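You operate a simulated robot arm through the tools that you are given. There is no shell and no other tool. Be economical: measure what you need, move in short steps, check, and stop when the job is done.

Carry out the task below with a simulated two-armed robot. There is one attempt and no reset: what you move stays moved.

JOB
Put the black pin from the end table of the right bench on top of the wood bar there and the silver pin in the blue pot. Put the 30 mm silver block from the end table of the right bench on the top of the brown bench and the 70 mm silver block on the middle of the wide table. Stack the short profile labelled "T9" from the far end of the back board on top of the short profile marked "P3". Put the thick packer from the far end of the back board on the low shelf of the brown bench. Turn the pressure dial to 4 bar. Put the small carton that says "packers" from the far end of the back board on the front of the right bench and the small carton labelled "caps" on the top of the yellow table. The order is free. Set down upright: silver block.

It is judged by the outcome, as a careful person would: the job done as asked, and still so three seconds after it is handed in. It fails if anything else is knocked over, pushed out of place, dropped, spilled or broken. A push-on lid holds only when it is set on centred and level and pressed home; a screw cap is set on level and turned clockwise until tight.

ROBOT AND FRAMES
Two 6-joint arms with two-finger parallel grippers on one trunk, on a base that drives. Base frame: it is fixed to the floor where the robot stands at the start and does not move with it; the origin is under the middle of the robot, x ahead of it, y to its left, z up; the surface under the hand at the start is at about z = 0.84. Readings come in m, degrees, newtons and seconds.
The left shoulder is at the start at [-0.077, 0.177, 0.832], the right one opposite. With the tool pointing down near the work surface each hand reaches from about 0.1 to 0.72 m from the robot's upright axis, wherever it stands, measured 20 degrees to its own side. Places, roughly: blue pot [0.5, -0.25, 1]; front of the right bench (158x22 cm) [0.38, 1.64, 0.84]; low shelf of the brown bench [-1.8, 3.6, 0.2]; middle of the wide table (80x18 cm) [-1.68, 0.04, 0.86]; pin [0.75, 0, 1]; pressure dial [1.7, 0, 0.9]; short profile [1.5, 0, 0.75]; silver block [0.75, 0, 0.75]; small carton [1.75, 0.5, 0.75]; thick packer [1.25, -0.25, 0.75]; top of the brown bench [-1.7, 3.6, 0.9]; top of the yellow table [3.3, 2.2, 0.8]; wood bar (21x4x3 cm) [0.8, 0.1, 0.9]. Payload 1.57 kg a hand.
Tool frame (each hand has its own): the origin (TCP) lies between the finger pads and is the grasp point; the fingertips stand 0.03 m ahead of it; z points along the fingers, y is the line along which they close. The gripper opens to 0.08 m. The fingers are 0.017 m wide and 0.012 m thick; the gripper's body (0.04 by 0.082 m) begins 0.08 m behind the TCP.
Orientation is that of the tool frame in the base frame, as [roll, pitch, yaw] about the fixed x, y, z axes, in that order (R = Rz(yaw) Ry(pitch) Rx(roll)). With the fingers straight down and closing along the base's y, the tool's x points along the base's -x, its y along +y and its z along -z.

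CONTROLS
- The arms move only by the tool drive_tool. It takes "left_deltas", "right_deltas" or both (then of equal length, played together; a hand with none holds still); each is one flat list of numbers, 7 for each row, row after row: the shift along the base's x, y, z in units of 20 mm (1.0 is 20 mm), then the turn, a rotation vector about the base's x, y, z in units of 4 degrees (1.0 is 4 degrees), then the finger opening in cm, from 0 to 8. In form: [x, y, z, rx, ry, rz, hand, x, y, z, rx, ry, rz, hand, ...]. A call has 1 to 20 rows; each row shifts and turns the commanded pose from where the row before left it. A call with a number of a shift or a turn outside -1 to 1 is refused whole. Rows are played at 5 a second. More than 0.05 m and 8.6 degrees between two rows, or a gripper value outside its range, and nothing of the call is played. Where a pose cannot be reached the arm comes as near as it can. A force on the tool above 40 N (or 10 N above the force at the start of the call, whichever is more), or a blocked arm, ends the call early, and 0.2 s more pass. The fingers move at their own pace (about 0.072 m/s each) and stop on an object; they squeeze with about 42 N. The grip force told is the motor's: it shows also when the fingers shut on nothing. Time passes only in rows, and 0.2 s behind the last, so rows that do not move let the fingers close. The reply holds the time, the measured pose of the TCP, the force on the tool along the base axes, the opening and the grip force, in the units named above and with some noise, with the torque about the TCP (base axes, N m) and any sound that the robot's microphone picked up.
- Cameras (640 x 400 px; columns grow to the right, rows downward): "scene" is now at [0.0368, 0.0197, 1.5585]; the picture's right is [0.22, -0.98, 0.00], its down [-0.70, -0.16, -0.70] and it looks along [0.68, 0.15, -0.71] (base axes); focal length 266 px, centre (320, 200). "left" rides on the left gripper at [0.072, 0.007, -0.122] in its tool frame; the picture's right is [-0.09, 1.00, 0.00], its down [-0.84, -0.08, -0.54] and it looks along [-0.54, -0.05, 0.84] (tool axes); focal length 238 px, centre (320, 200). "right" rides on the right gripper at [0.072, -0.007, -0.122] in its tool frame; the picture's right is [0.09, 1.00, 0.00], its down [-0.84, 0.08, -0.54] and it looks along [-0.54, 0.05, 0.84] (tool axes); focal length 238 px, centre (320, 200).
- camera(camera): a new picture of that camera. It takes no simulated time.
- lift_body(by): slides the trunk up (or, below 0, down) by that many m; the arms and the scene camera ride with it, the base frame stays. It gives what a move gives, with no picture.
- drive_base(legs): drives the robot by 1 to 6 legs, each [ahead, left, turn to the left] in m, m and degrees, along the robot's own axes; the way and the turn of a leg run together, so that a leg with both is an arc; at most 1.5 m and 180 degrees a leg. The arms and the cameras ride along, it lands a little off, and it stops where it bumps. It gives what a move gives.
- head_to(pan, tilt): turns the head with the scene camera to pan (to the left, within 143 degrees either way) and tilt (down, from -29 to 69), counted from straight ahead of the robot. It gives what a move gives.
- point_at(camera, pixels): for up to 12 pixels [column, row] of the newest picture of that camera ("zoom" is the newest enlarged one), the place [x, y, z] in the base frame of the surface seen there, good to about 0.002 m. It takes no simulated time.
- enlarge(camera, box): a new picture of the part [left, top, right, bottom] of that camera's present view, enlarged. It takes no simulated time.
- hand_in(): hands the job in; it is judged then, once.

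Keep the steps short. Do not move on a guess: measure, check each grasp and each placing, and mend mistakes. In all there are 329 turns and 226 pictures (those below and enlarged ones count). Leave the grippers open and the arms clear of the work at the hand-in unless told otherwise, and finish with a single line.

The tools are called after ">>>" as a command line: name --argument value ..., lists and objects as JSON in quotes. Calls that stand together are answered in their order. drive_tool: Moves the arms, as the interface text tells. Its arguments: {"type":"object","properties":{"left_deltas":{"type":"array","items":{"type":"number"}},"right_deltas":{"type":"array","items":{"type":"number"}}},"required":[]} The other tools are called the same way: lift_body (by) slides the trunk up or down; drive_base (legs) drives the base; head_to (pan, tilt) turns the head that bears the scene camera; camera (camera) takes a picture; point_at (camera, pixels) gives the place of the surface under pixels of a picture; enlarge (camera, box) takes an enlarged picture of a part of a camera's view; hand_in () hands the job in.

At the start:

```text
time_s: 0.0
left_position: [0.4565, 0.2545, 1.2355]
left_orientation: [-180.0, -0.1, 180.0]
left_contact_force: [-0.5, 0.4, -0.1]
left_wrist_torque: [-0.01, 0.02, -0.04]
left_grip_width: 0.0801
left_gripper_force: 0.0
right_position: [0.3971, -0.1158, 1.2625]
right_orientation: [180.0, -0.1, 180.0]
right_contact_force: [-0.5, 0.2, 0.1]
right_wrist_torque: [0.02, -0.03, 0.01]
right_grip_width: 0.08
right_gripper_force: 0.1
trunk travel left (down, up): [-0.275, 0.053]
robot x, y, heading: [0.0017, 0.0001, 0.1]
head pan, tilt: [12.7, 45.6]
```

scene: 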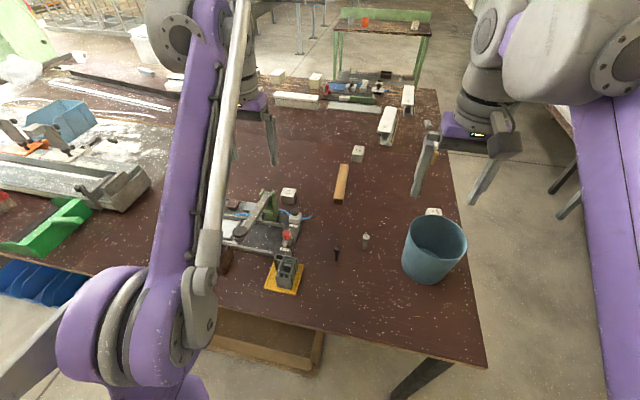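
right: 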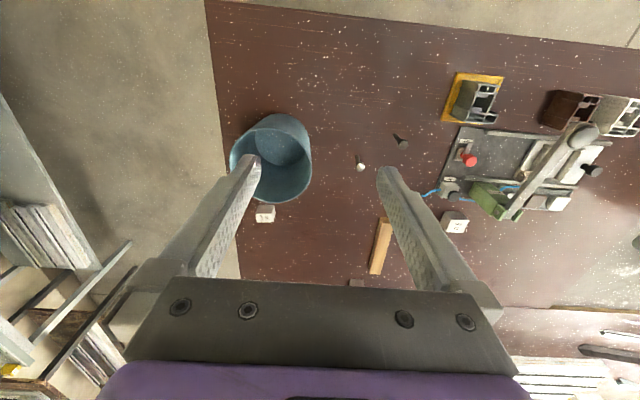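
left: 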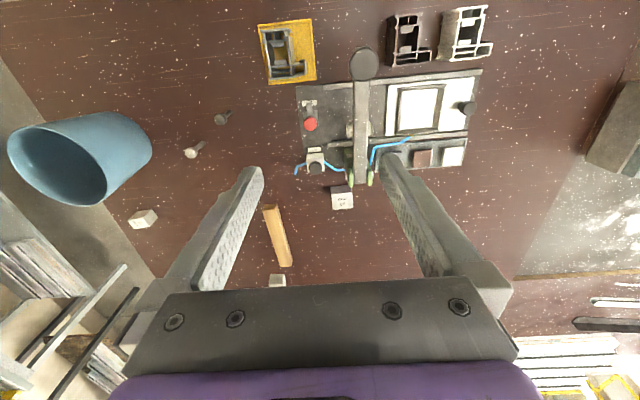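

I see the near bench with pot, pins, wood bar and blocks. First I enlarge parts of the scene view to identify things.

>>> enlarge --camera "scene" --box '[220, 130, 480, 300]'

>>> enlarge --camera "scene" --box '[250, 50, 450, 180]'

>>> enlarge --camera "scene" --box '[0, 40, 260, 220]'

```text
2.35 times, centred on (350, 215) of scene
```

zoom: 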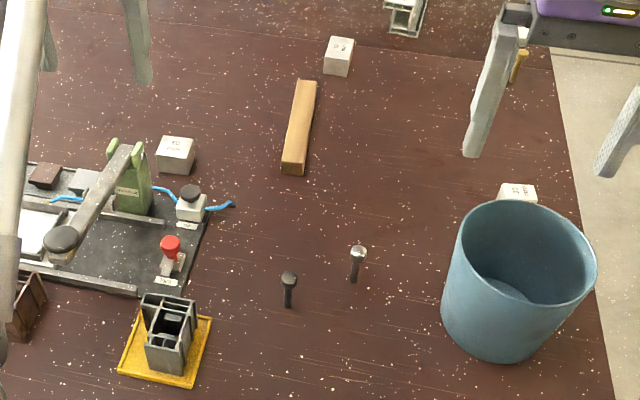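

```text
3.08 times, centred on (350, 115) of scene
```

zoom: 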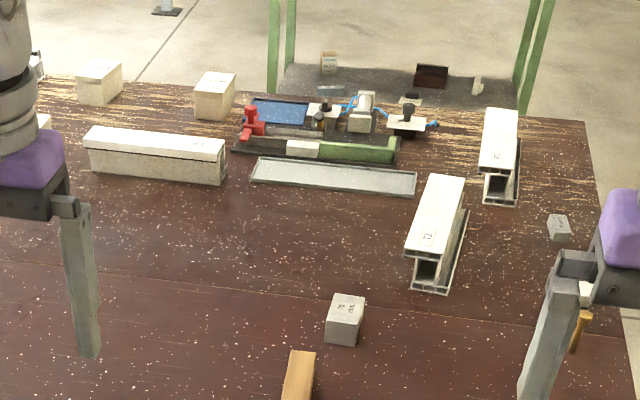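

```text
2.22 times, centred on (130, 130) of scene
```

zoom: 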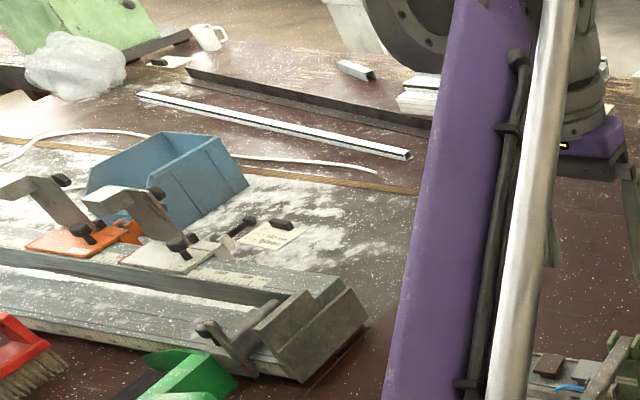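

Measuring main objects in the scene image.

>>> point_at --camera "scene" --pixels '[[337, 249], [365, 238], [289, 191], [357, 150], [432, 211], [341, 183], [435, 250], [450, 330], [298, 99], [387, 118], [408, 93], [428, 123]]'

>>> point_at --camera "scene" --pixels '[[277, 73], [315, 77], [330, 90], [380, 88], [354, 108], [436, 90], [484, 364], [345, 85], [333, 300], [340, 75], [390, 30], [300, 310]]'

>>> enlarge --camera "scene" --box '[270, 180, 310, 205]'

>>> enlarge --camera "scene" --box '[340, 138, 380, 163]'

>>> enlarge --camera "scene" --box '[415, 200, 455, 225]'

>>> enlarge --camera "scene" --box '[370, 80, 434, 145]'

```text
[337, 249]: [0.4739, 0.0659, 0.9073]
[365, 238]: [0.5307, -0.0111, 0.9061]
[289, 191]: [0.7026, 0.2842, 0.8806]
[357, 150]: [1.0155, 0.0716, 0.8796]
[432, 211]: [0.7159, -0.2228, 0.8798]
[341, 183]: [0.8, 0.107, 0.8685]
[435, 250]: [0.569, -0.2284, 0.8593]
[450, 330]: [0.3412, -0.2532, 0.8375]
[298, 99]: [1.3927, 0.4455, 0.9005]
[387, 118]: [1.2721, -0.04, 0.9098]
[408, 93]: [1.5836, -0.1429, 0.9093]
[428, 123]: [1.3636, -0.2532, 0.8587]
```

```text
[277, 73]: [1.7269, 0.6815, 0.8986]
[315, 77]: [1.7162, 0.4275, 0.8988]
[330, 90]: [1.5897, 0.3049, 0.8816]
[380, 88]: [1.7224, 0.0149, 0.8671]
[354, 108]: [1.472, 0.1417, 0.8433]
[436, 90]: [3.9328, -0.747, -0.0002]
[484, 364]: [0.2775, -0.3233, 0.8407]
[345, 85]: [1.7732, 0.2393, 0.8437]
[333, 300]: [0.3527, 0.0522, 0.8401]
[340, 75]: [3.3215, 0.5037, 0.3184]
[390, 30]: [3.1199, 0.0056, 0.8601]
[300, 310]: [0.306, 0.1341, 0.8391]
```

```text
16.00 times, centred on (290, 192) of scene
```

zoom: 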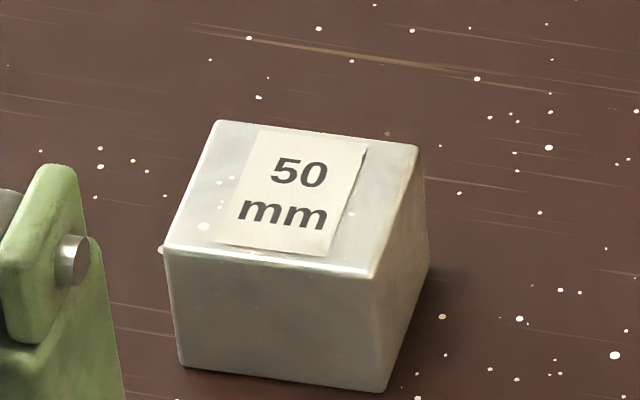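

```text
16.00 times, centred on (360, 150) of scene
```

zoom: 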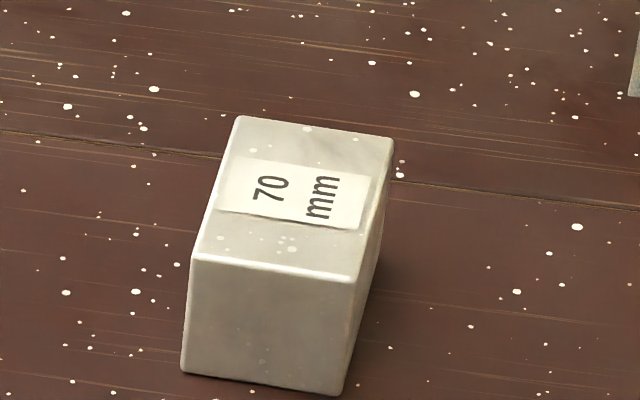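

```text
16.00 times, centred on (435, 212) of scene
```

zoom: 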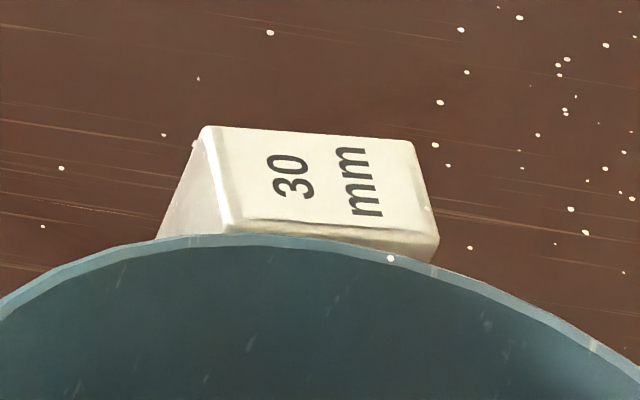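

```text
6.15 times, centred on (402, 112) of scene
```

zoom: 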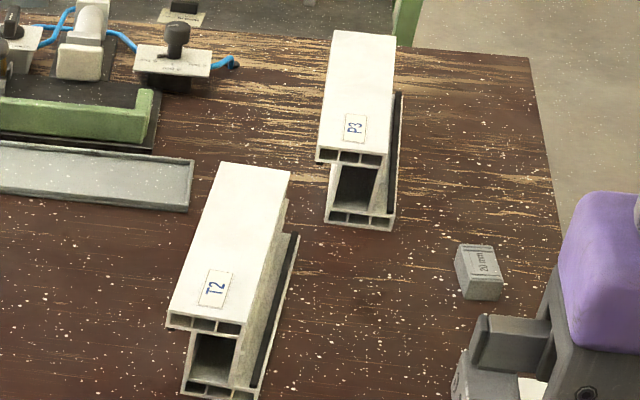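

Blocks identified: 30 mm at (0.716,-0.223), 70 mm at (1.016,0.072). P3 at (1.58,-0.14), the T2 is a decoy. Next I look around the room.

>>> head_to --pan 65 --tilt 25

>>> camera --camera "scene"

>>> point_at --camera "scene" --pixels '[[100, 200], [320, 200], [500, 200], [320, 300], [500, 300], [100, 300]]'

>>> head_to --pan 140 --tilt 25

>>> camera --camera "scene"

>>> head_to --pan -100 --tilt 25

>>> camera --camera "scene"

>>> head_to --pan -30 --tilt 25

>>> camera --camera "scene"

```text
time_s: 1.2
left_position: [0.4564, 0.2546, 1.2356]
left_orientation: [179.9, -0.1, -180.0]
left_contact_force: [-0.9, -0.5, 0.7]
left_wrist_torque: [-0.01, 0.01, 0.02]
left_grip_width: 0.0797
left_gripper_force: 0.0
right_position: [0.3976, -0.1156, 1.2628]
right_orientation: [-180.0, 0.0, 180.0]
right_contact_force: [-0.4, -0.3, -0.3]
right_wrist_torque: [0.0, 0.01, -0.03]
right_grip_width: 0.0801
right_gripper_force: 0.1
trunk travel left (down, up): [-0.275, 0.053]
robot x, y, heading: [0.0042, 0.0001, 0.2]
head pan, tilt: [65.0, 25.0]
```

```text
215 pictures are left
```

scene: 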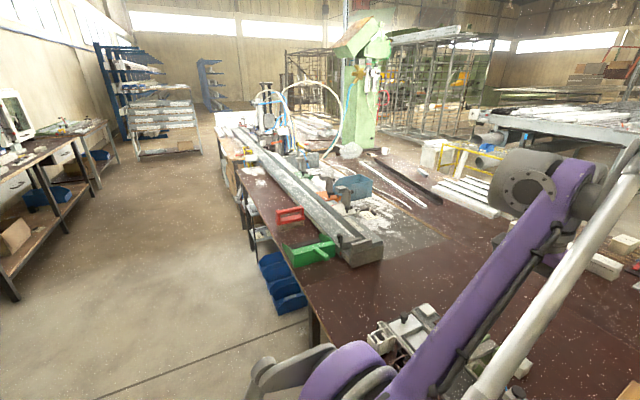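

```text
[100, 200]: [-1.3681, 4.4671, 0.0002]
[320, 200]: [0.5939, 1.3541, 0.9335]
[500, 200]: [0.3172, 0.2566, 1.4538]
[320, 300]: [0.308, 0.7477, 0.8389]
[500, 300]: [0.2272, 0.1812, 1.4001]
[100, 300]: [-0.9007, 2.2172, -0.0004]
```

```text
time_s: 2.7
left_position: [0.4562, 0.255, 1.2355]
left_orientation: [-179.9, 0.0, 180.0]
left_contact_force: [0.0, 0.6, 0.4]
left_wrist_torque: [-0.01, -0.01, 0.01]
left_grip_width: 0.0799
left_gripper_force: 0.0
right_position: [0.3979, -0.1147, 1.2623]
right_orientation: [-180.0, 0.0, -180.0]
right_contact_force: [-0.1, 0.8, 0.2]
right_wrist_torque: [0.0, -0.01, 0.02]
right_grip_width: 0.08
right_gripper_force: 0.0
trunk travel left (down, up): [-0.275, 0.053]
robot x, y, heading: [-0.0053, 0.0, -0.0]
head pan, tilt: [140.0, 25.0]
```

```text
214 pictures are left
```

scene: 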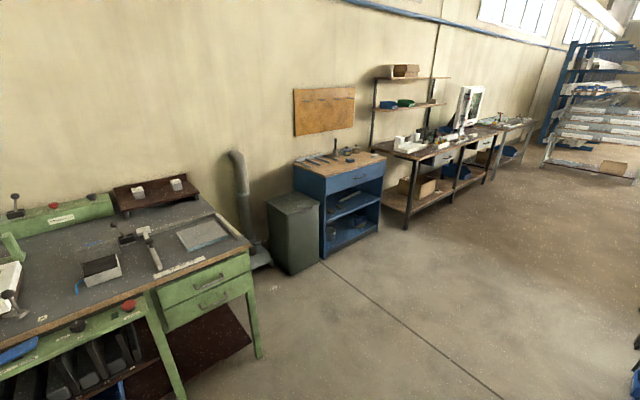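

```text
time_s: 6.1
left_position: [0.456, 0.2554, 1.2358]
left_orientation: [-180.0, 0.0, 179.9]
left_contact_force: [0.4, -0.1, 0.4]
left_wrist_torque: [0.02, 0.01, 0.02]
left_grip_width: 0.0799
left_gripper_force: 0.0
right_position: [0.3971, -0.1157, 1.2625]
right_orientation: [179.9, 0.0, -180.0]
right_contact_force: [0.4, 0.2, 0.3]
right_wrist_torque: [0.02, -0.03, -0.02]
right_grip_width: 0.0798
right_gripper_force: 0.2
trunk travel left (down, up): [-0.275, 0.053]
robot x, y, heading: [-0.0004, 0.0019, 0.0]
head pan, tilt: [-100.0, 25.0]
```

```text
213 pictures are left
```

scene: 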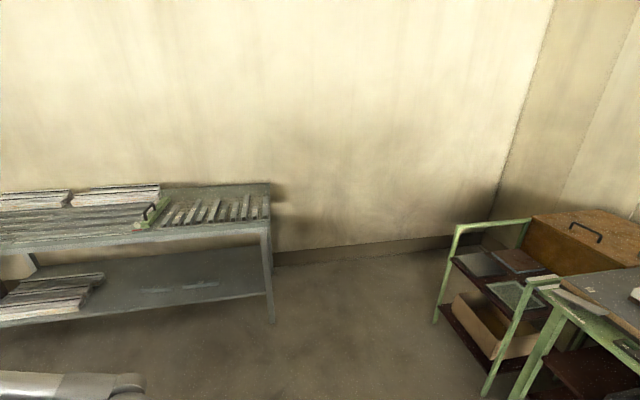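

```text
time_s: 7.5
left_position: [0.4567, 0.2538, 1.2343]
left_orientation: [-180.0, 0.1, 180.0]
left_contact_force: [-0.2, -0.3, 0.3]
left_wrist_torque: [0.01, 0.01, -0.05]
left_grip_width: 0.0801
left_gripper_force: 0.0
right_position: [0.3969, -0.1151, 1.2617]
right_orientation: [180.0, 0.0, -179.9]
right_contact_force: [0.6, 0.7, 0.6]
right_wrist_torque: [0.03, -0.01, -0.01]
right_grip_width: 0.08
right_gripper_force: 0.1
trunk travel left (down, up): [-0.275, 0.053]
robot x, y, heading: [-0.0006, 0.0018, 0.1]
head pan, tilt: [-30.0, 25.0]
```

```text
212 pictures are left
```

scene: 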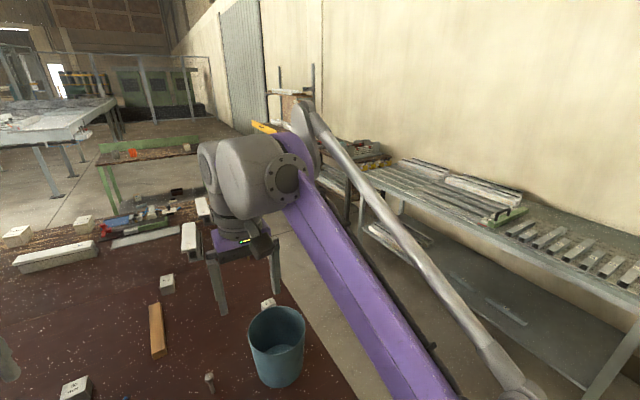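

I measure floor and shelf positions on the right side to know the passage.

>>> point_at --camera "scene" --pixels '[[300, 260], [325, 310], [400, 165], [480, 230], [560, 262], [390, 210], [200, 150], [100, 170], [30, 115], [290, 230], [440, 350], [320, 180]]'

>>> head_to --pan -55 --tilt 50

>>> camera --camera "scene"

>>> point_at --camera "scene" --pixels '[[320, 40], [320, 100], [320, 200], [500, 60], [500, 100], [200, 60], [500, 200], [200, 200], [100, 300]]'

>>> head_to --pan 0 --tilt 10

>>> camera --camera "scene"

```text
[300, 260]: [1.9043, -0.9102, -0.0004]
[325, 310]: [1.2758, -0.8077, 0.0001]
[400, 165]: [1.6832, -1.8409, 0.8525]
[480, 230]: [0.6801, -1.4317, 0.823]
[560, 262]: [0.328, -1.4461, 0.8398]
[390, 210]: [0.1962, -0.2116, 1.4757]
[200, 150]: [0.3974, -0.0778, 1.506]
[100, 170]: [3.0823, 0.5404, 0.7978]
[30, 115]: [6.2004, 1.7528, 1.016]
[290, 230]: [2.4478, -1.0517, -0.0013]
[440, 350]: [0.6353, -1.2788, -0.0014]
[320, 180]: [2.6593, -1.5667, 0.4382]
```

```text
time_s: 8.4
left_position: [0.4563, 0.2544, 1.235]
left_orientation: [-180.0, 0.0, -180.0]
left_contact_force: [0.3, -0.2, 0.4]
left_wrist_torque: [0.0, 0.01, -0.01]
left_grip_width: 0.08
left_gripper_force: 0.0
right_position: [0.3976, -0.1154, 1.2631]
right_orientation: [180.0, 0.0, -180.0]
right_contact_force: [0.0, 0.1, 0.0]
right_wrist_torque: [0.02, 0.01, 0.01]
right_grip_width: 0.08
right_gripper_force: 0.2
trunk travel left (down, up): [-0.275, 0.053]
robot x, y, heading: [0.001, 0.0031, 0.1]
head pan, tilt: [-55.0, 50.0]
```

```text
211 pictures are left
```

scene: 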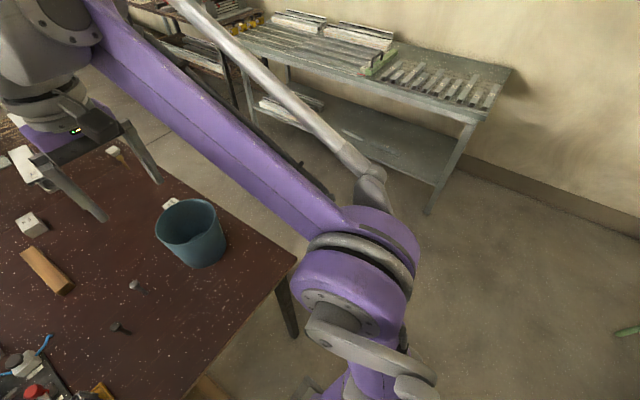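

```text
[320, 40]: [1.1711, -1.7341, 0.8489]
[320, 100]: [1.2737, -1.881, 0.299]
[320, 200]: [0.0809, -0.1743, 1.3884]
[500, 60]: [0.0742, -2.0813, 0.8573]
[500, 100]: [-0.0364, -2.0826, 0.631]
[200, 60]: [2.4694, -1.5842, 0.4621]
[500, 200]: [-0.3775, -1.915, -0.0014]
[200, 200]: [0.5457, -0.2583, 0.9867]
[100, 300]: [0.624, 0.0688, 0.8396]
```

```text
time_s: 9.6
left_position: [0.4575, 0.2543, 1.2357]
left_orientation: [-180.0, -0.1, -180.0]
left_contact_force: [0.2, -0.9, -1.0]
left_wrist_torque: [0.03, 0.0, -0.02]
left_grip_width: 0.0799
left_gripper_force: 0.0
right_position: [0.3972, -0.1167, 1.2624]
right_orientation: [180.0, 0.0, 180.0]
right_contact_force: [0.1, 0.3, 0.0]
right_wrist_torque: [0.0, 0.0, -0.02]
right_grip_width: 0.08
right_gripper_force: 0.1
trunk travel left (down, up): [-0.275, 0.053]
robot x, y, heading: [-0.002, 0.0, -0.2]
head pan, tilt: [0.0, 10.0]
```

```text
210 pictures are left
```

scene: 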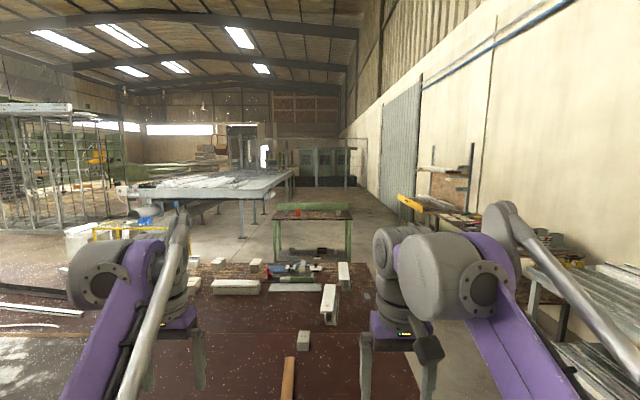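

Now detail on the pins, via the left hand camera.

>>> head_to --pan 0 --tilt 50

>>> camera --camera "scene"

>>> enlarge --camera "left" --box '[170, 80, 310, 290]'

>>> point_at --camera "left" --pixels '[[224, 116], [218, 121], [199, 146], [188, 153], [268, 208], [284, 263], [340, 198]]'

>>> enlarge --camera "scene" --box '[220, 150, 380, 270]'

```text
time_s: 10.7
left_position: [0.4564, 0.2551, 1.236]
left_orientation: [-180.0, 0.1, -180.0]
left_contact_force: [-1.0, 0.0, 0.2]
left_wrist_torque: [0.0, -0.01, -0.02]
left_grip_width: 0.0798
left_gripper_force: 0.1
right_position: [0.397, -0.1156, 1.2621]
right_orientation: [-179.9, 0.0, -179.9]
right_contact_force: [-0.2, -0.6, 0.3]
right_wrist_torque: [0.01, -0.01, -0.05]
right_grip_width: 0.0799
right_gripper_force: 0.0
trunk travel left (down, up): [-0.275, 0.053]
robot x, y, heading: [-0.0015, -0.0013, 0.1]
head pan, tilt: [0.0, 50.0]
```

```text
209 pictures are left
```

scene: 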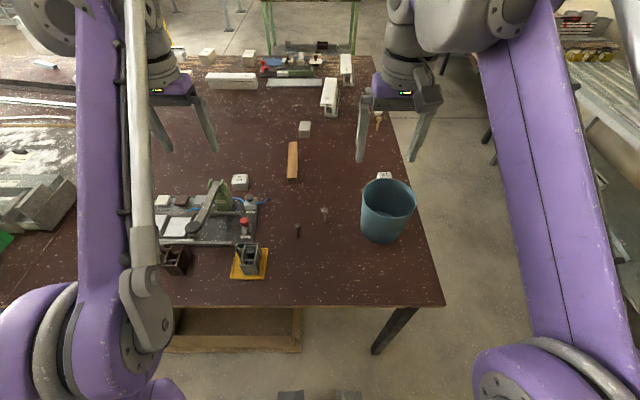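

```text
1.90 times, centred on (240, 185) of left
```

zoom: 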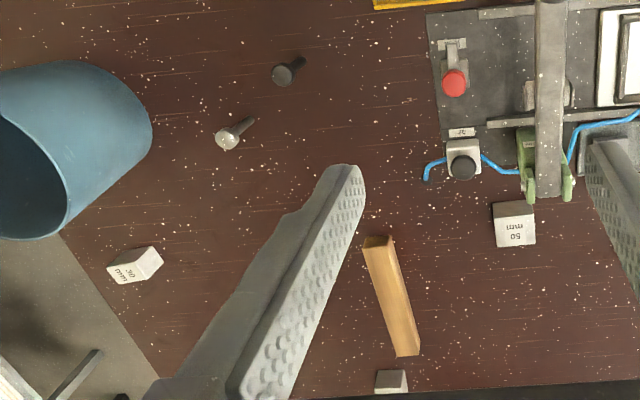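

```text
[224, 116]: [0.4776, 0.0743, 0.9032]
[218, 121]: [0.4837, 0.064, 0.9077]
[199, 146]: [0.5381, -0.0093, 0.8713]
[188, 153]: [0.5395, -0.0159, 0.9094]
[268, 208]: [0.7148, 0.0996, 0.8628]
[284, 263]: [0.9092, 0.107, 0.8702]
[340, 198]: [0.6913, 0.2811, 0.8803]
```

```text
3.33 times, centred on (300, 210) of scene
```

zoom: 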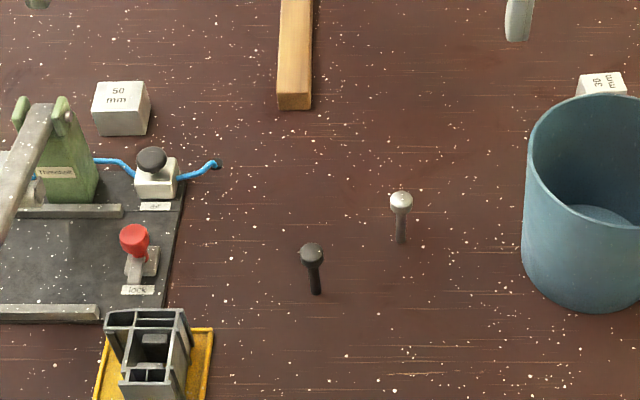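

>>> point_at --camera "zoom" --pixels '[[311, 247], [311, 260], [315, 290], [401, 195], [401, 208], [401, 240], [303, 255], [322, 255], [391, 202], [412, 202]]'

>>> point_at --camera "scene" --pixels '[[365, 195], [413, 195], [388, 181], [385, 208], [384, 215], [384, 242], [378, 174], [388, 174], [292, 146], [291, 178]]'

```text
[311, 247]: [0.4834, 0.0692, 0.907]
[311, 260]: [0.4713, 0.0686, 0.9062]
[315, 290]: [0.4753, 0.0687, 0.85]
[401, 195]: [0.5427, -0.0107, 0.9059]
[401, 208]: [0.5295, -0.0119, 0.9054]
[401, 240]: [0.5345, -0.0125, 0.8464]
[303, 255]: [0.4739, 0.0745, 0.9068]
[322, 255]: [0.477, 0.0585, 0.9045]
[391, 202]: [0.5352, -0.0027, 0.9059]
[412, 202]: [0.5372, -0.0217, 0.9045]
```

```text
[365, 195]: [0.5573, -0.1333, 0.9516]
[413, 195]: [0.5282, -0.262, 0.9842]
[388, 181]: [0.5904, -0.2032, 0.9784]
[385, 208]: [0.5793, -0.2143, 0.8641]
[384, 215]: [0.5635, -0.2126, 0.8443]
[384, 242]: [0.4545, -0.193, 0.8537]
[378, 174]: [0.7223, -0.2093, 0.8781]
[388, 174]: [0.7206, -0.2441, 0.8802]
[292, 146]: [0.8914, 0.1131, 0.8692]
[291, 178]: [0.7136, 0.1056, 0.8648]
```

Pins: silver axis (0.536,-0.012), black (0.478,0.067). Moving the right hand to a hover over the silver pin.

>>> drive_tool --right_deltas '[0.5, 0.37, -0.94, 0, 0, 0, 5, 0.5, 0.37, -0.94, 0, 0, 0, 5, 0.5, 0.37, -0.94, 0, 0, 0, 5, 0.5, 0.37, -0.94, 0, 0, 0, 5, 0.5, 0.37, -0.94, 0, 0, 0, 5, 0.5, 0.37, -0.94, 0, 0, 0, 5, 0.5, 0.37, -0.94, 0, 0, 0, 5, 0.5, 0.37, -0.94, 0, 0, 0, 5, 0.5, 0.37, -0.94, 0, 0, 0, 5, 0.5, 0.37, -0.94, 0, 0, 0, 5, 0.5, 0.37, -0.94, 0, 0, 0, 5, 0.5, 0.37, -0.94, 0, 0, 0, 5, 0.5, 0.37, -0.94, 0, 0, 0, 5, 0.5, 0.37, -0.94, 0, 0, 0, 5]'

>>> camera --camera "right"

>>> camera --camera "scene"

```text
time_s: 13.7
left_position: [0.4564, 0.2535, 1.2354]
left_orientation: [-180.0, 0.0, -180.0]
left_contact_force: [-0.2, 0.5, -1.2]
left_wrist_torque: [-0.01, 0.03, 0.0]
left_grip_width: 0.0798
left_gripper_force: 0.1
right_position: [0.5375, -0.0117, 0.998]
right_orientation: [180.0, -0.1, 180.0]
right_contact_force: [-0.1, -1.1, 0.1]
right_wrist_torque: [0.0, 0.0, 0.0]
right_grip_width: 0.05
right_gripper_force: 0.0
trunk travel left (down, up): [-0.275, 0.053]
robot x, y, heading: [0.0033, -0.0012, -0.1]
head pan, tilt: [0.0, 50.0]
```

```text
206 pictures are left
```

right: 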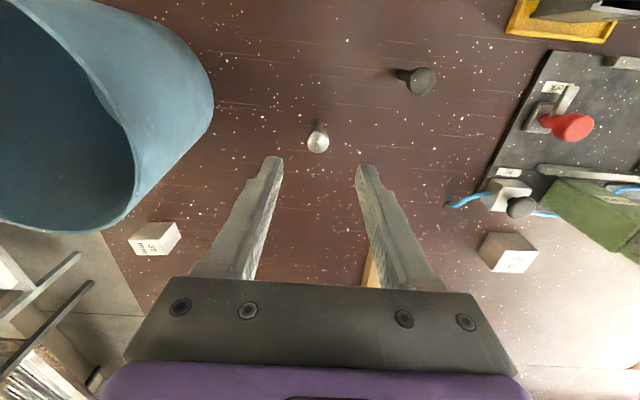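

```text
205 pictures are left
```

scene: 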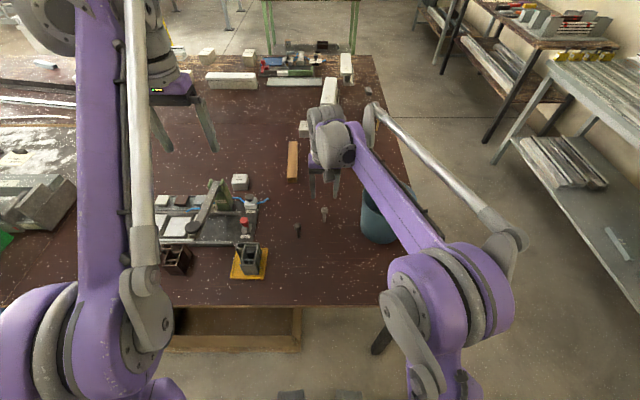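

>>> point_at --camera "right" --pixels '[[317, 142], [317, 130], [420, 82], [130, 160], [210, 90], [130, 200], [60, 230], [10, 10], [160, 235], [270, 162], [370, 170], [160, 245]]'

```text
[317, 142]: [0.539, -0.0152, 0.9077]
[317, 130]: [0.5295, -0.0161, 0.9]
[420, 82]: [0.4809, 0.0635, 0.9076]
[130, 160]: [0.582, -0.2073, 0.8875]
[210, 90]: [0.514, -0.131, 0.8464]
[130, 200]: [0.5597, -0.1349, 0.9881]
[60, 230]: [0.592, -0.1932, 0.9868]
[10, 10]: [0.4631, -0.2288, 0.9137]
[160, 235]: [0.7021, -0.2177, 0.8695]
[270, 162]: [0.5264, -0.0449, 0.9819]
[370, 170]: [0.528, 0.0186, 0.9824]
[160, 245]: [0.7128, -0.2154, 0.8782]
```

Pin is between the fingers. Descend to z 0.893 and close.

>>> drive_tool --right_deltas '[-0.1, -0.1, -1, 0, 0, 0, 5, 0, 0, -1, 0, 0, 0, 5, 0, 0, -1, 0, 0, 0, 5, 0, 0, -1, 0, 0, 0, 5, 0, 0, -1, 0, 0, 0, 5, 0, 0, -0.25, 0, 0, 0, 5, 0, 0, 0, 0, 0, 0, 0, 0, 0, 0, 0, 0, 0, 0, 0, 0, 0, 0, 0, 0, 0, 0, 0, 0, 0, 0, 0, 0]'

>>> camera --camera "right"

```text
time_s: 15.9
left_position: [0.4555, 0.2557, 1.2357]
left_orientation: [-180.0, -0.1, 180.0]
left_contact_force: [0.0, -0.1, -1.0]
left_wrist_torque: [0.01, 0.01, 0.0]
left_grip_width: 0.0799
left_gripper_force: 0.1
right_position: [0.5364, -0.0146, 0.8939]
right_orientation: [179.9, 0.0, 180.0]
right_contact_force: [-0.1, -0.3, -0.5]
right_wrist_torque: [-0.01, 0.0, 0.01]
right_grip_width: 0.0196
right_gripper_force: 33.7
trunk travel left (down, up): [-0.275, 0.053]
robot x, y, heading: [-0.0018, 0.003, -0.2]
head pan, tilt: [0.0, 50.0]
```

```text
204 pictures are left
```

right: 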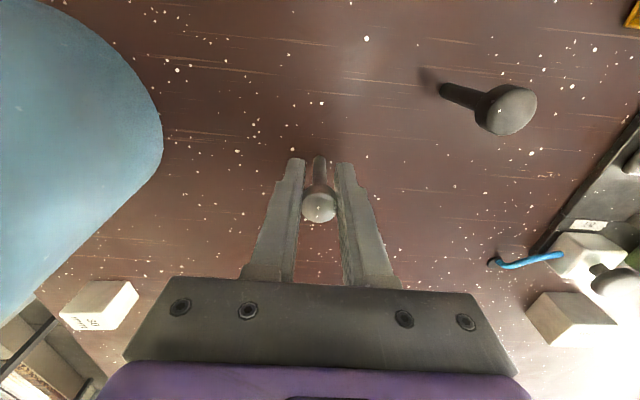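

Gripped at 19.6 mm. Lift to 1.10 and move toward the pot, then look.

>>> drive_tool --right_deltas '[0, 0, 1, 0, 0, 0, 0, 0, 0, 1, 0, 0, 0, 0, 0, 0, 1, 0, 0, 0, 0, 0, 0, 1, 0, 0, 0, 0, 0, 0, 1, 0, 0, 0, 0, 0, 0, 1, 0, 0, 0, 0, 0, 0, 1, 0, 0, 0, 0, 0, 0, 1, 0, 0, 0, 0, 0, 0, 1, 0, 0, 0, 0, 0, 0, 1, 0, 0, 0, 0, 0, -1, 0.3, 0, 0, 0, 0, 0, -1, 0, 0, 0, 0, 0, 0, -1, 0, 0, 0, 0, 0, 0, -1, 0, 0, 0, 0, 0]'

>>> camera --camera "right"

>>> enlarge --camera "scene" --box '[260, 130, 460, 270]'

```text
time_s: 18.9
left_position: [0.4558, 0.254, 1.2344]
left_orientation: [180.0, 0.0, -180.0]
left_contact_force: [0.0, -1.2, 1.1]
left_wrist_torque: [0.0, 0.02, -0.02]
left_grip_width: 0.0801
left_gripper_force: 0.0
right_position: [0.5337, -0.0958, 1.1]
right_orientation: [180.0, 0.0, -179.9]
right_contact_force: [0.3, 0.6, -0.4]
right_wrist_torque: [0.03, 0.02, 0.02]
right_grip_width: 0.0201
right_gripper_force: 33.9
trunk travel left (down, up): [-0.275, 0.053]
robot x, y, heading: [0.0013, -0.004, -0.2]
head pan, tilt: [0.0, 50.0]
```

```text
203 pictures are left
```

right: 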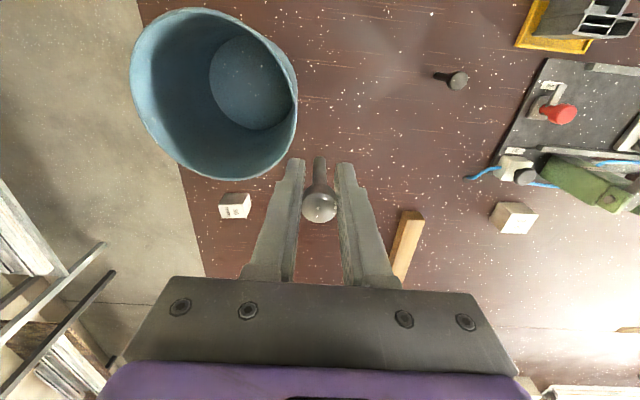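

```text
2.86 times, centred on (360, 200) of scene
```

zoom: 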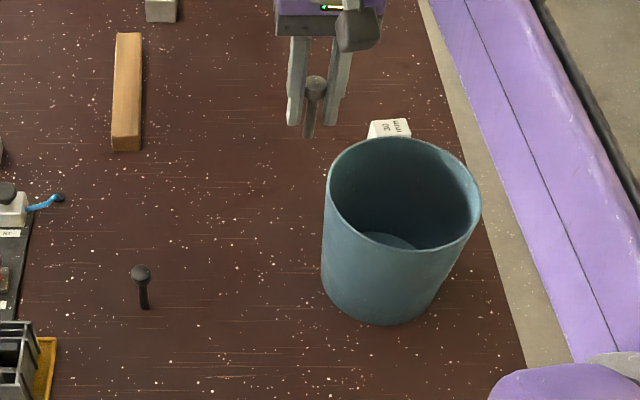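

>>> point_at --camera "right" --pixels '[[250, 85], [212, 80], [288, 90], [250, 40], [255, 128], [134, 80], [230, 178], [180, 10], [296, 100]]'

>>> point_at --camera "zoom" --pixels '[[395, 138], [480, 195], [327, 190], [410, 249], [390, 240]]'

```text
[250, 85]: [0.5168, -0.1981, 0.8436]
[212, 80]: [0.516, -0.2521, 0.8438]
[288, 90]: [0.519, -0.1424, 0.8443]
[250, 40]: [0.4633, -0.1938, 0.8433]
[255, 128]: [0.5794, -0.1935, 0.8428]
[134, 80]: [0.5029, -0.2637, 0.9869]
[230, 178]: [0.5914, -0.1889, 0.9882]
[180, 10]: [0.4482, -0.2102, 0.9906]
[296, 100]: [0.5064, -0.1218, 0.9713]
```

```text
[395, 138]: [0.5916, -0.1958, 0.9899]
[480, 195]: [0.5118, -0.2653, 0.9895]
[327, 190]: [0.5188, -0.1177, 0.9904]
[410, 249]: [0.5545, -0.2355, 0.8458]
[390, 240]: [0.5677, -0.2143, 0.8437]
```

Pot centre (0.519,-0.193), floor 0.8435. Centre over it and lower to z≈0.899, then open.

>>> drive_tool --right_deltas '[-0.15, -0.97, 0, 0, 0, 0, 0, -0.15, -0.97, 0, 0, 0, 0, 0, -0.15, -0.97, 0, 0, 0, 0, 0, -0.15, -0.97, 0, 0, 0, 0, 0, -0.15, -0.97, 0, 0, 0, 0, 0, 0, 0, -1, 0, 0, 0, 0, 0, 0, -1, 0, 0, 0, 0, 0, 0, -1, 0, 0, 0, 0, 0, 0, -1, 0, 0, 0, 0, 0, 0, -1, 0, 0, 0, 0, 0, 0, -1, 0, 0, 0, 0, 0, 0, -1, 0, 0, 0, 0, 0, 0, -1, 0, 0, 0, 0, 0, 0, -1, 0, 0, 0, 0, 0, 0, -0.5, 0, 0, 0, 0, 0, 0, -0.5, 0, 0, 0, 0]'

>>> camera --camera "right"

```text
time_s: 22.3
left_position: [0.4562, 0.2558, 1.2349]
left_orientation: [179.9, 0.0, 180.0]
left_contact_force: [0.0, -0.2, -0.4]
left_wrist_torque: [0.02, 0.01, 0.03]
left_grip_width: 0.0799
left_gripper_force: 0.1
right_position: [0.5207, -0.1899, 0.9001]
right_orientation: [-179.9, -0.1, -180.0]
right_contact_force: [0.1, -0.6, 0.4]
right_wrist_torque: [-0.05, 0.0, -0.02]
right_grip_width: 0.0199
right_gripper_force: 33.6
trunk travel left (down, up): [-0.275, 0.053]
robot x, y, heading: [-0.0005, 0.0025, 0.0]
head pan, tilt: [0.0, 50.0]
```

```text
201 pictures are left
```

right: 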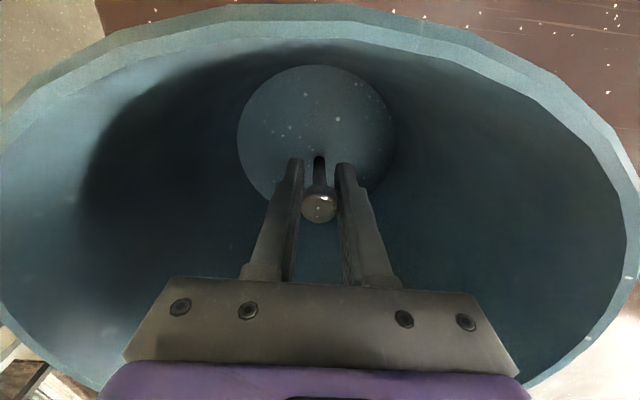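

Pin is at the pot's floor. Down 3 mm, release, rise straight up.

>>> drive_tool --right_deltas '[0, 0, -0.15, 0, 0, 0, 0, 0, 0, 0, 0, 0, 0, 2.5, 0, 0, 0, 0, 0, 0, 4, 0, 0, 0, 0, 0, 0, 4, 0, 0, 1, 0, 0, 0, 4, 0, 0, 1, 0, 0, 0, 4, 0, 0, 1, 0, 0, 0, 4, 0, 0, 1, 0, 0, 0, 4, 0, 0, 1, 0, 0, 0, 4, 0, 0, 1, 0, 0, 0, 4, 0, 0, 1, 0, 0, 0, 4, 0, 0, 1, 0, 0, 0, 4, 0, 0, 1, 0, 0, 0, 4]'

>>> camera --camera "right"

```text
time_s: 25.1
left_position: [0.4557, 0.2554, 1.2366]
left_orientation: [-180.0, 0.0, -180.0]
left_contact_force: [0.5, 0.1, -0.1]
left_wrist_torque: [0.0, -0.01, 0.0]
left_grip_width: 0.0802
left_gripper_force: 0.1
right_position: [0.5203, -0.1914, 1.0788]
right_orientation: [-180.0, 0.0, 180.0]
right_contact_force: [-0.8, 0.3, 0.7]
right_wrist_torque: [-0.01, -0.01, 0.01]
right_grip_width: 0.0401
right_gripper_force: 0.1
trunk travel left (down, up): [-0.275, 0.053]
robot x, y, heading: [-0.0012, 0.0014, -0.3]
head pan, tilt: [0.0, 50.0]
```

```text
200 pictures are left
```

right: 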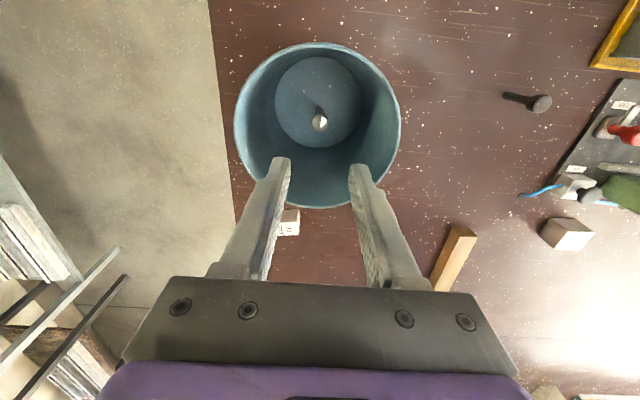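

Silver pin is standing in the pot. Now I check the base footprint by looking down, to judge how close I can get.

>>> head_to --pan 0 --tilt 69

>>> camera --camera "scene"

>>> point_at --camera "scene" --pixels '[[280, 250], [280, 290], [260, 350], [320, 350], [380, 350], [320, 380], [350, 270], [420, 300]]'

>>> head_to --pan -90 --tilt 69

>>> camera --camera "scene"

>>> point_at --camera "scene" --pixels '[[280, 300], [320, 380], [220, 350], [380, 350], [320, 250]]'

```text
time_s: 25.9
left_position: [0.4562, 0.2542, 1.2357]
left_orientation: [180.0, 0.0, -180.0]
left_contact_force: [0.3, 0.8, 0.1]
left_wrist_torque: [0.04, 0.0, -0.03]
left_grip_width: 0.0798
left_gripper_force: 0.0
right_position: [0.5189, -0.1906, 1.078]
right_orientation: [-180.0, 0.0, -180.0]
right_contact_force: [-0.3, 0.3, 0.1]
right_wrist_torque: [0.01, 0.0, 0.03]
right_grip_width: 0.04
right_gripper_force: 0.0
trunk travel left (down, up): [-0.275, 0.053]
robot x, y, heading: [-0.0014, 0.0013, -0.1]
head pan, tilt: [0.0, 68.8]
```

```text
199 pictures are left
```

scene: 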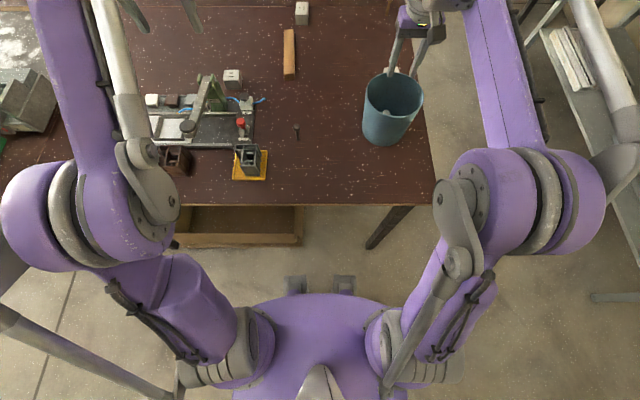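

```text
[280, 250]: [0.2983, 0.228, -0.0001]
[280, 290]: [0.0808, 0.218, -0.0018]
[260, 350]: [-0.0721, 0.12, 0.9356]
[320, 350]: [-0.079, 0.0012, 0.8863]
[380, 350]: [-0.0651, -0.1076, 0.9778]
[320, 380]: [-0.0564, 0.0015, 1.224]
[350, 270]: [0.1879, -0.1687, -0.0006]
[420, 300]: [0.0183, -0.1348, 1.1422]
```

```text
time_s: 27.6
left_position: [0.4559, 0.2549, 1.2346]
left_orientation: [-180.0, 0.0, 180.0]
left_contact_force: [0.7, 0.2, 0.3]
left_wrist_torque: [0.03, 0.0, -0.03]
left_grip_width: 0.0802
left_gripper_force: 0.1
right_position: [0.5187, -0.1908, 1.078]
right_orientation: [-180.0, 0.0, -180.0]
right_contact_force: [0.1, -0.5, 1.1]
right_wrist_torque: [-0.01, 0.01, 0.01]
right_grip_width: 0.0399
right_gripper_force: 0.1
trunk travel left (down, up): [-0.275, 0.053]
robot x, y, heading: [0.0013, -0.001, -0.0]
head pan, tilt: [-90.0, 68.8]
```

```text
198 pictures are left
```

scene: 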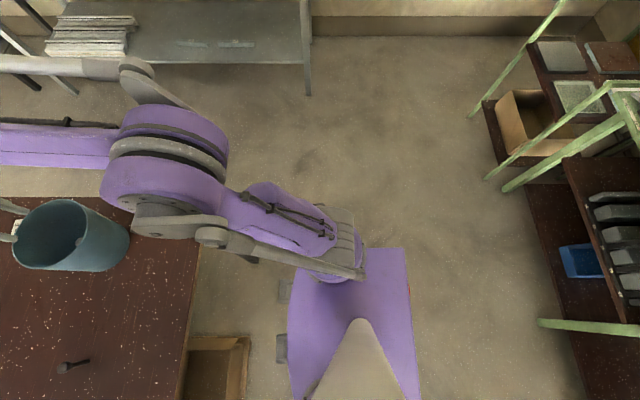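

```text
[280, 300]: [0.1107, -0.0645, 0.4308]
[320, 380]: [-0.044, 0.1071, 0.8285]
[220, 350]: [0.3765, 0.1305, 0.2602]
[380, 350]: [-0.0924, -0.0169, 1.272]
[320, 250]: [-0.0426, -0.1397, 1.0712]
```

The base is slim (front at x≈0.11). I raise the right hand a little and drive forward 0.14 m to gain reach.

>>> drive_tool --right_deltas '[0, 0, 1, 0, 0, 0, 4, 0, 0, 1, 0, 0, 0, 4, 0, 0, 1, 0, 0, 0, 4]'

>>> drive_base --legs '[[0.14, 0, 0]]'

>>> head_to --pan 0 --tilt 50

>>> camera --camera "scene"

```text
time_s: 28.4
left_position: [0.4568, 0.2544, 1.2358]
left_orientation: [-180.0, 0.0, -180.0]
left_contact_force: [0.0, -0.7, -0.1]
left_wrist_torque: [0.0, -0.01, -0.02]
left_grip_width: 0.0799
left_gripper_force: 0.0
right_position: [0.518, -0.1901, 1.138]
right_orientation: [-180.0, 0.0, -180.0]
right_contact_force: [-0.5, 0.0, 0.0]
right_wrist_torque: [-0.01, -0.01, -0.02]
right_grip_width: 0.0399
right_gripper_force: 0.1
trunk travel left (down, up): [-0.275, 0.053]
robot x, y, heading: [-0.0018, 0.0009, 0.1]
head pan, tilt: [-90.0, 68.8]
```

```text
time_s: 29.4
left_position: [0.5301, 0.2321, 1.2317]
left_orientation: [180.0, -0.3, 179.4]
left_contact_force: [-0.2, 0.1, 0.1]
left_wrist_torque: [0.02, 0.11, 0.01]
left_grip_width: 0.0801
left_gripper_force: 0.1
right_position: [0.5862, -0.2142, 1.1349]
right_orientation: [-180.0, -0.3, 179.2]
right_contact_force: [0.9, -0.6, 0.0]
right_wrist_torque: [0.02, 0.08, 0.02]
right_grip_width: 0.04
right_gripper_force: 0.0
trunk travel left (down, up): [-0.275, 0.053]
robot x, y, heading: [0.0661, -0.0168, -1.1]
head pan, tilt: [-90.0, 68.8]
stopped in leg 1: the robot was blocked; the commanded pose is now the measured one
```

```text
time_s: 31.1
left_position: [0.5245, 0.2306, 1.2348]
left_orientation: [-180.0, 0.0, 179.3]
left_contact_force: [0.5, 0.7, -0.2]
left_wrist_torque: [0.0, -0.03, 0.0]
left_grip_width: 0.0799
left_gripper_force: 0.1
right_position: [0.5796, -0.2149, 1.1378]
right_orientation: [-180.0, 0.0, 179.2]
right_contact_force: [-0.5, 0.3, 0.1]
right_wrist_torque: [-0.01, -0.03, 0.0]
right_grip_width: 0.0399
right_gripper_force: 0.0
trunk travel left (down, up): [-0.275, 0.053]
robot x, y, heading: [0.0581, -0.0206, -1.1]
head pan, tilt: [0.0, 50.0]
```

```text
197 pictures are left
```

scene: 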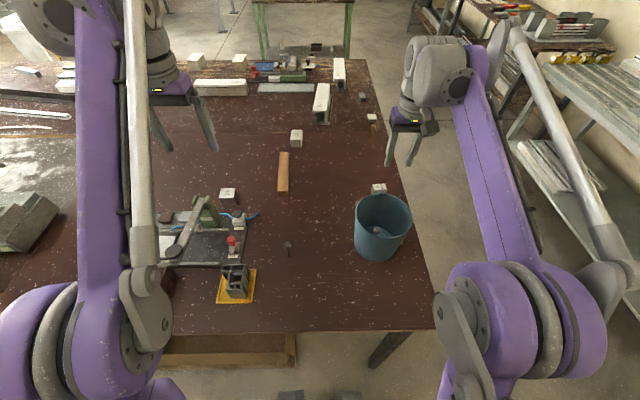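

Blocked at 0.066. I back off 2 cm and check that nothing moved.

>>> drive_base --legs '[[-0.015, 0.01, 1]]'

>>> head_to --pan 0 --tilt 69

>>> camera --camera "scene"

>>> point_at --camera "scene" --pixels '[[290, 255], [290, 270], [290, 240], [200, 255], [200, 270], [376, 240], [294, 292], [343, 290], [290, 153], [386, 120]]'

>>> enlarge --camera "scene" --box '[120, 100, 440, 320]'

```text
time_s: 31.8
left_position: [0.5074, 0.2492, 1.2358]
left_orientation: [179.9, -0.1, -179.6]
left_contact_force: [-0.8, -0.3, -0.1]
left_wrist_torque: [0.04, 0.01, 0.01]
left_grip_width: 0.0801
left_gripper_force: 0.0
right_position: [0.5729, -0.1953, 1.1379]
right_orientation: [179.9, -0.1, -179.7]
right_contact_force: [1.2, -0.6, -0.2]
right_wrist_torque: [0.01, -0.01, -0.02]
right_grip_width: 0.0401
right_gripper_force: 0.1
trunk travel left (down, up): [-0.275, 0.053]
robot x, y, heading: [0.0529, -0.0101, 0.5]
head pan, tilt: [0.0, 50.0]
```

```text
time_s: 32.7
left_position: [0.5054, 0.2521, 1.235]
left_orientation: [179.9, -0.1, -179.7]
left_contact_force: [1.0, 0.4, -0.6]
left_wrist_torque: [0.02, 0.0, 0.04]
left_grip_width: 0.08
left_gripper_force: 0.1
right_position: [0.57, -0.1937, 1.1387]
right_orientation: [-179.9, 0.0, -179.7]
right_contact_force: [-0.2, 0.3, 0.3]
right_wrist_torque: [-0.01, 0.04, 0.0]
right_grip_width: 0.0399
right_gripper_force: 0.0
trunk travel left (down, up): [-0.275, 0.053]
robot x, y, heading: [0.0494, -0.003, 0.3]
head pan, tilt: [0.0, 68.8]
```

```text
196 pictures are left
```

scene: 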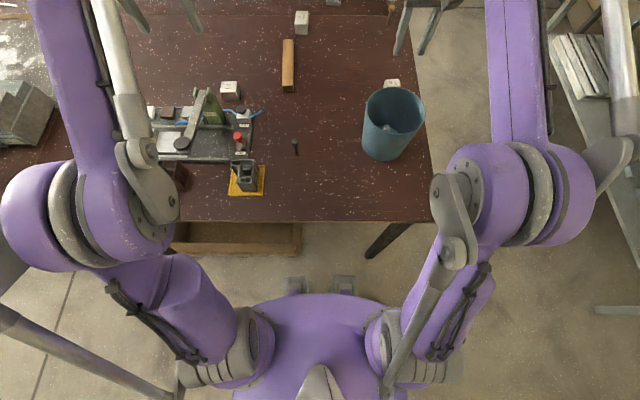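

```text
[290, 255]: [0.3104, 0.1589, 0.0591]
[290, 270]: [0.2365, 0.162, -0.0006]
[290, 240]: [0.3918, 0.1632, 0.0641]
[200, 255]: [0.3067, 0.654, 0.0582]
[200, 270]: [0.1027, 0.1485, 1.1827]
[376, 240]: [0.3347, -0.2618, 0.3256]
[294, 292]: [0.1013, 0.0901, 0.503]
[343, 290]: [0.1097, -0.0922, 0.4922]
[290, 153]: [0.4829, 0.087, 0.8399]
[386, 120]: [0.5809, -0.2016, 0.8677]
```

```text
1.82 times, centred on (280, 210) of scene
```

zoom: 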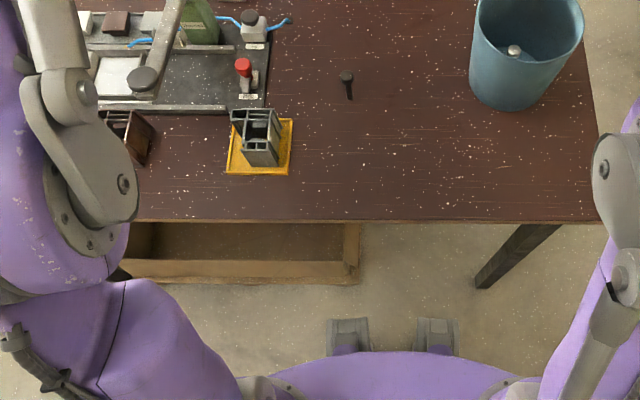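

Black pin still stands, crate seems to be what blocked. I'll work from the bench's right side instead. Raise the right hand, back off, sidestep right, then go ahead.

>>> drive_tool --right_deltas '[-1, 0, 1, 0, 0, 0, 4, -1, 0, 1, 0, 0, 0, 4, -1, 0, 1, 0, 0, 0, 4, -1, 0, 1, 0, 0, 0, 4, -1, 0, 1, 0, 0, 0, 4]'

>>> drive_base --legs '[[-0.35, 0, 0], [0, -0.86, 0]]'

>>> head_to --pan 0 --tilt 45

>>> camera --camera "scene"

```text
time_s: 33.9
left_position: [0.5036, 0.2518, 1.2357]
left_orientation: [179.9, 0.0, -179.8]
left_contact_force: [0.6, 0.3, -0.2]
left_wrist_torque: [0.0, 0.0, -0.01]
left_grip_width: 0.0801
left_gripper_force: 0.1
right_position: [0.4694, -0.1926, 1.2371]
right_orientation: [-180.0, 0.0, -179.6]
right_contact_force: [0.9, 0.7, 0.6]
right_wrist_torque: [0.02, 0.01, 0.0]
right_grip_width: 0.0399
right_gripper_force: 0.0
trunk travel left (down, up): [-0.275, 0.053]
robot x, y, heading: [0.0519, -0.0044, 0.4]
head pan, tilt: [0.0, 68.8]
```

```text
time_s: 43.6
left_position: [0.1656, -0.6158, 1.2344]
left_orientation: [179.9, 0.0, -179.8]
left_contact_force: [0.7, 0.1, -0.6]
left_wrist_torque: [0.0, 0.02, -0.02]
left_grip_width: 0.0802
left_gripper_force: 0.0
right_position: [0.1282, -1.0601, 1.2376]
right_orientation: [180.0, -0.1, -179.9]
right_contact_force: [-0.3, -0.5, 0.2]
right_wrist_torque: [0.0, 0.01, 0.0]
right_grip_width: 0.0401
right_gripper_force: 0.0
trunk travel left (down, up): [-0.275, 0.053]
robot x, y, heading: [-0.2896, -0.8707, 0.0]
head pan, tilt: [0.0, 68.8]
```

```text
time_s: 44.5
left_position: [0.1654, -0.6142, 1.2348]
left_orientation: [-179.9, 0.0, -179.8]
left_contact_force: [-0.3, -0.6, -0.2]
left_wrist_torque: [0.02, -0.01, -0.01]
left_grip_width: 0.08
left_gripper_force: 0.0
right_position: [0.1292, -1.0589, 1.2358]
right_orientation: [180.0, 0.0, -179.8]
right_contact_force: [0.6, -0.8, -0.2]
right_wrist_torque: [-0.03, 0.02, 0.01]
right_grip_width: 0.0401
right_gripper_force: 0.0
trunk travel left (down, up): [-0.275, 0.053]
robot x, y, heading: [-0.2908, -0.8739, 0.2]
head pan, tilt: [0.0, 45.0]
```

```text
194 pictures are left
```

scene: 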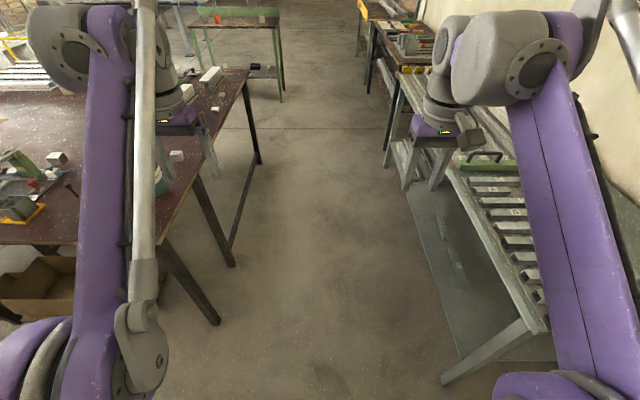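

>>> point_at --camera "scene" --pixels '[[216, 320], [175, 255], [233, 262], [197, 185], [258, 160], [235, 243], [247, 78], [440, 378], [420, 220], [370, 60], [320, 300]]'

```text
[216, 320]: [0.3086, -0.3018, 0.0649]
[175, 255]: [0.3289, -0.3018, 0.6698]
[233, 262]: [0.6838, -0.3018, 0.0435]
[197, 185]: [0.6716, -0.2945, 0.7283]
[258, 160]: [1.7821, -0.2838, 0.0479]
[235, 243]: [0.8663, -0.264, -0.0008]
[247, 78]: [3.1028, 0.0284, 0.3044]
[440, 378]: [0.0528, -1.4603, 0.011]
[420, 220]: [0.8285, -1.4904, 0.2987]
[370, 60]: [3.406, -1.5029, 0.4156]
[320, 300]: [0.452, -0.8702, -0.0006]
```

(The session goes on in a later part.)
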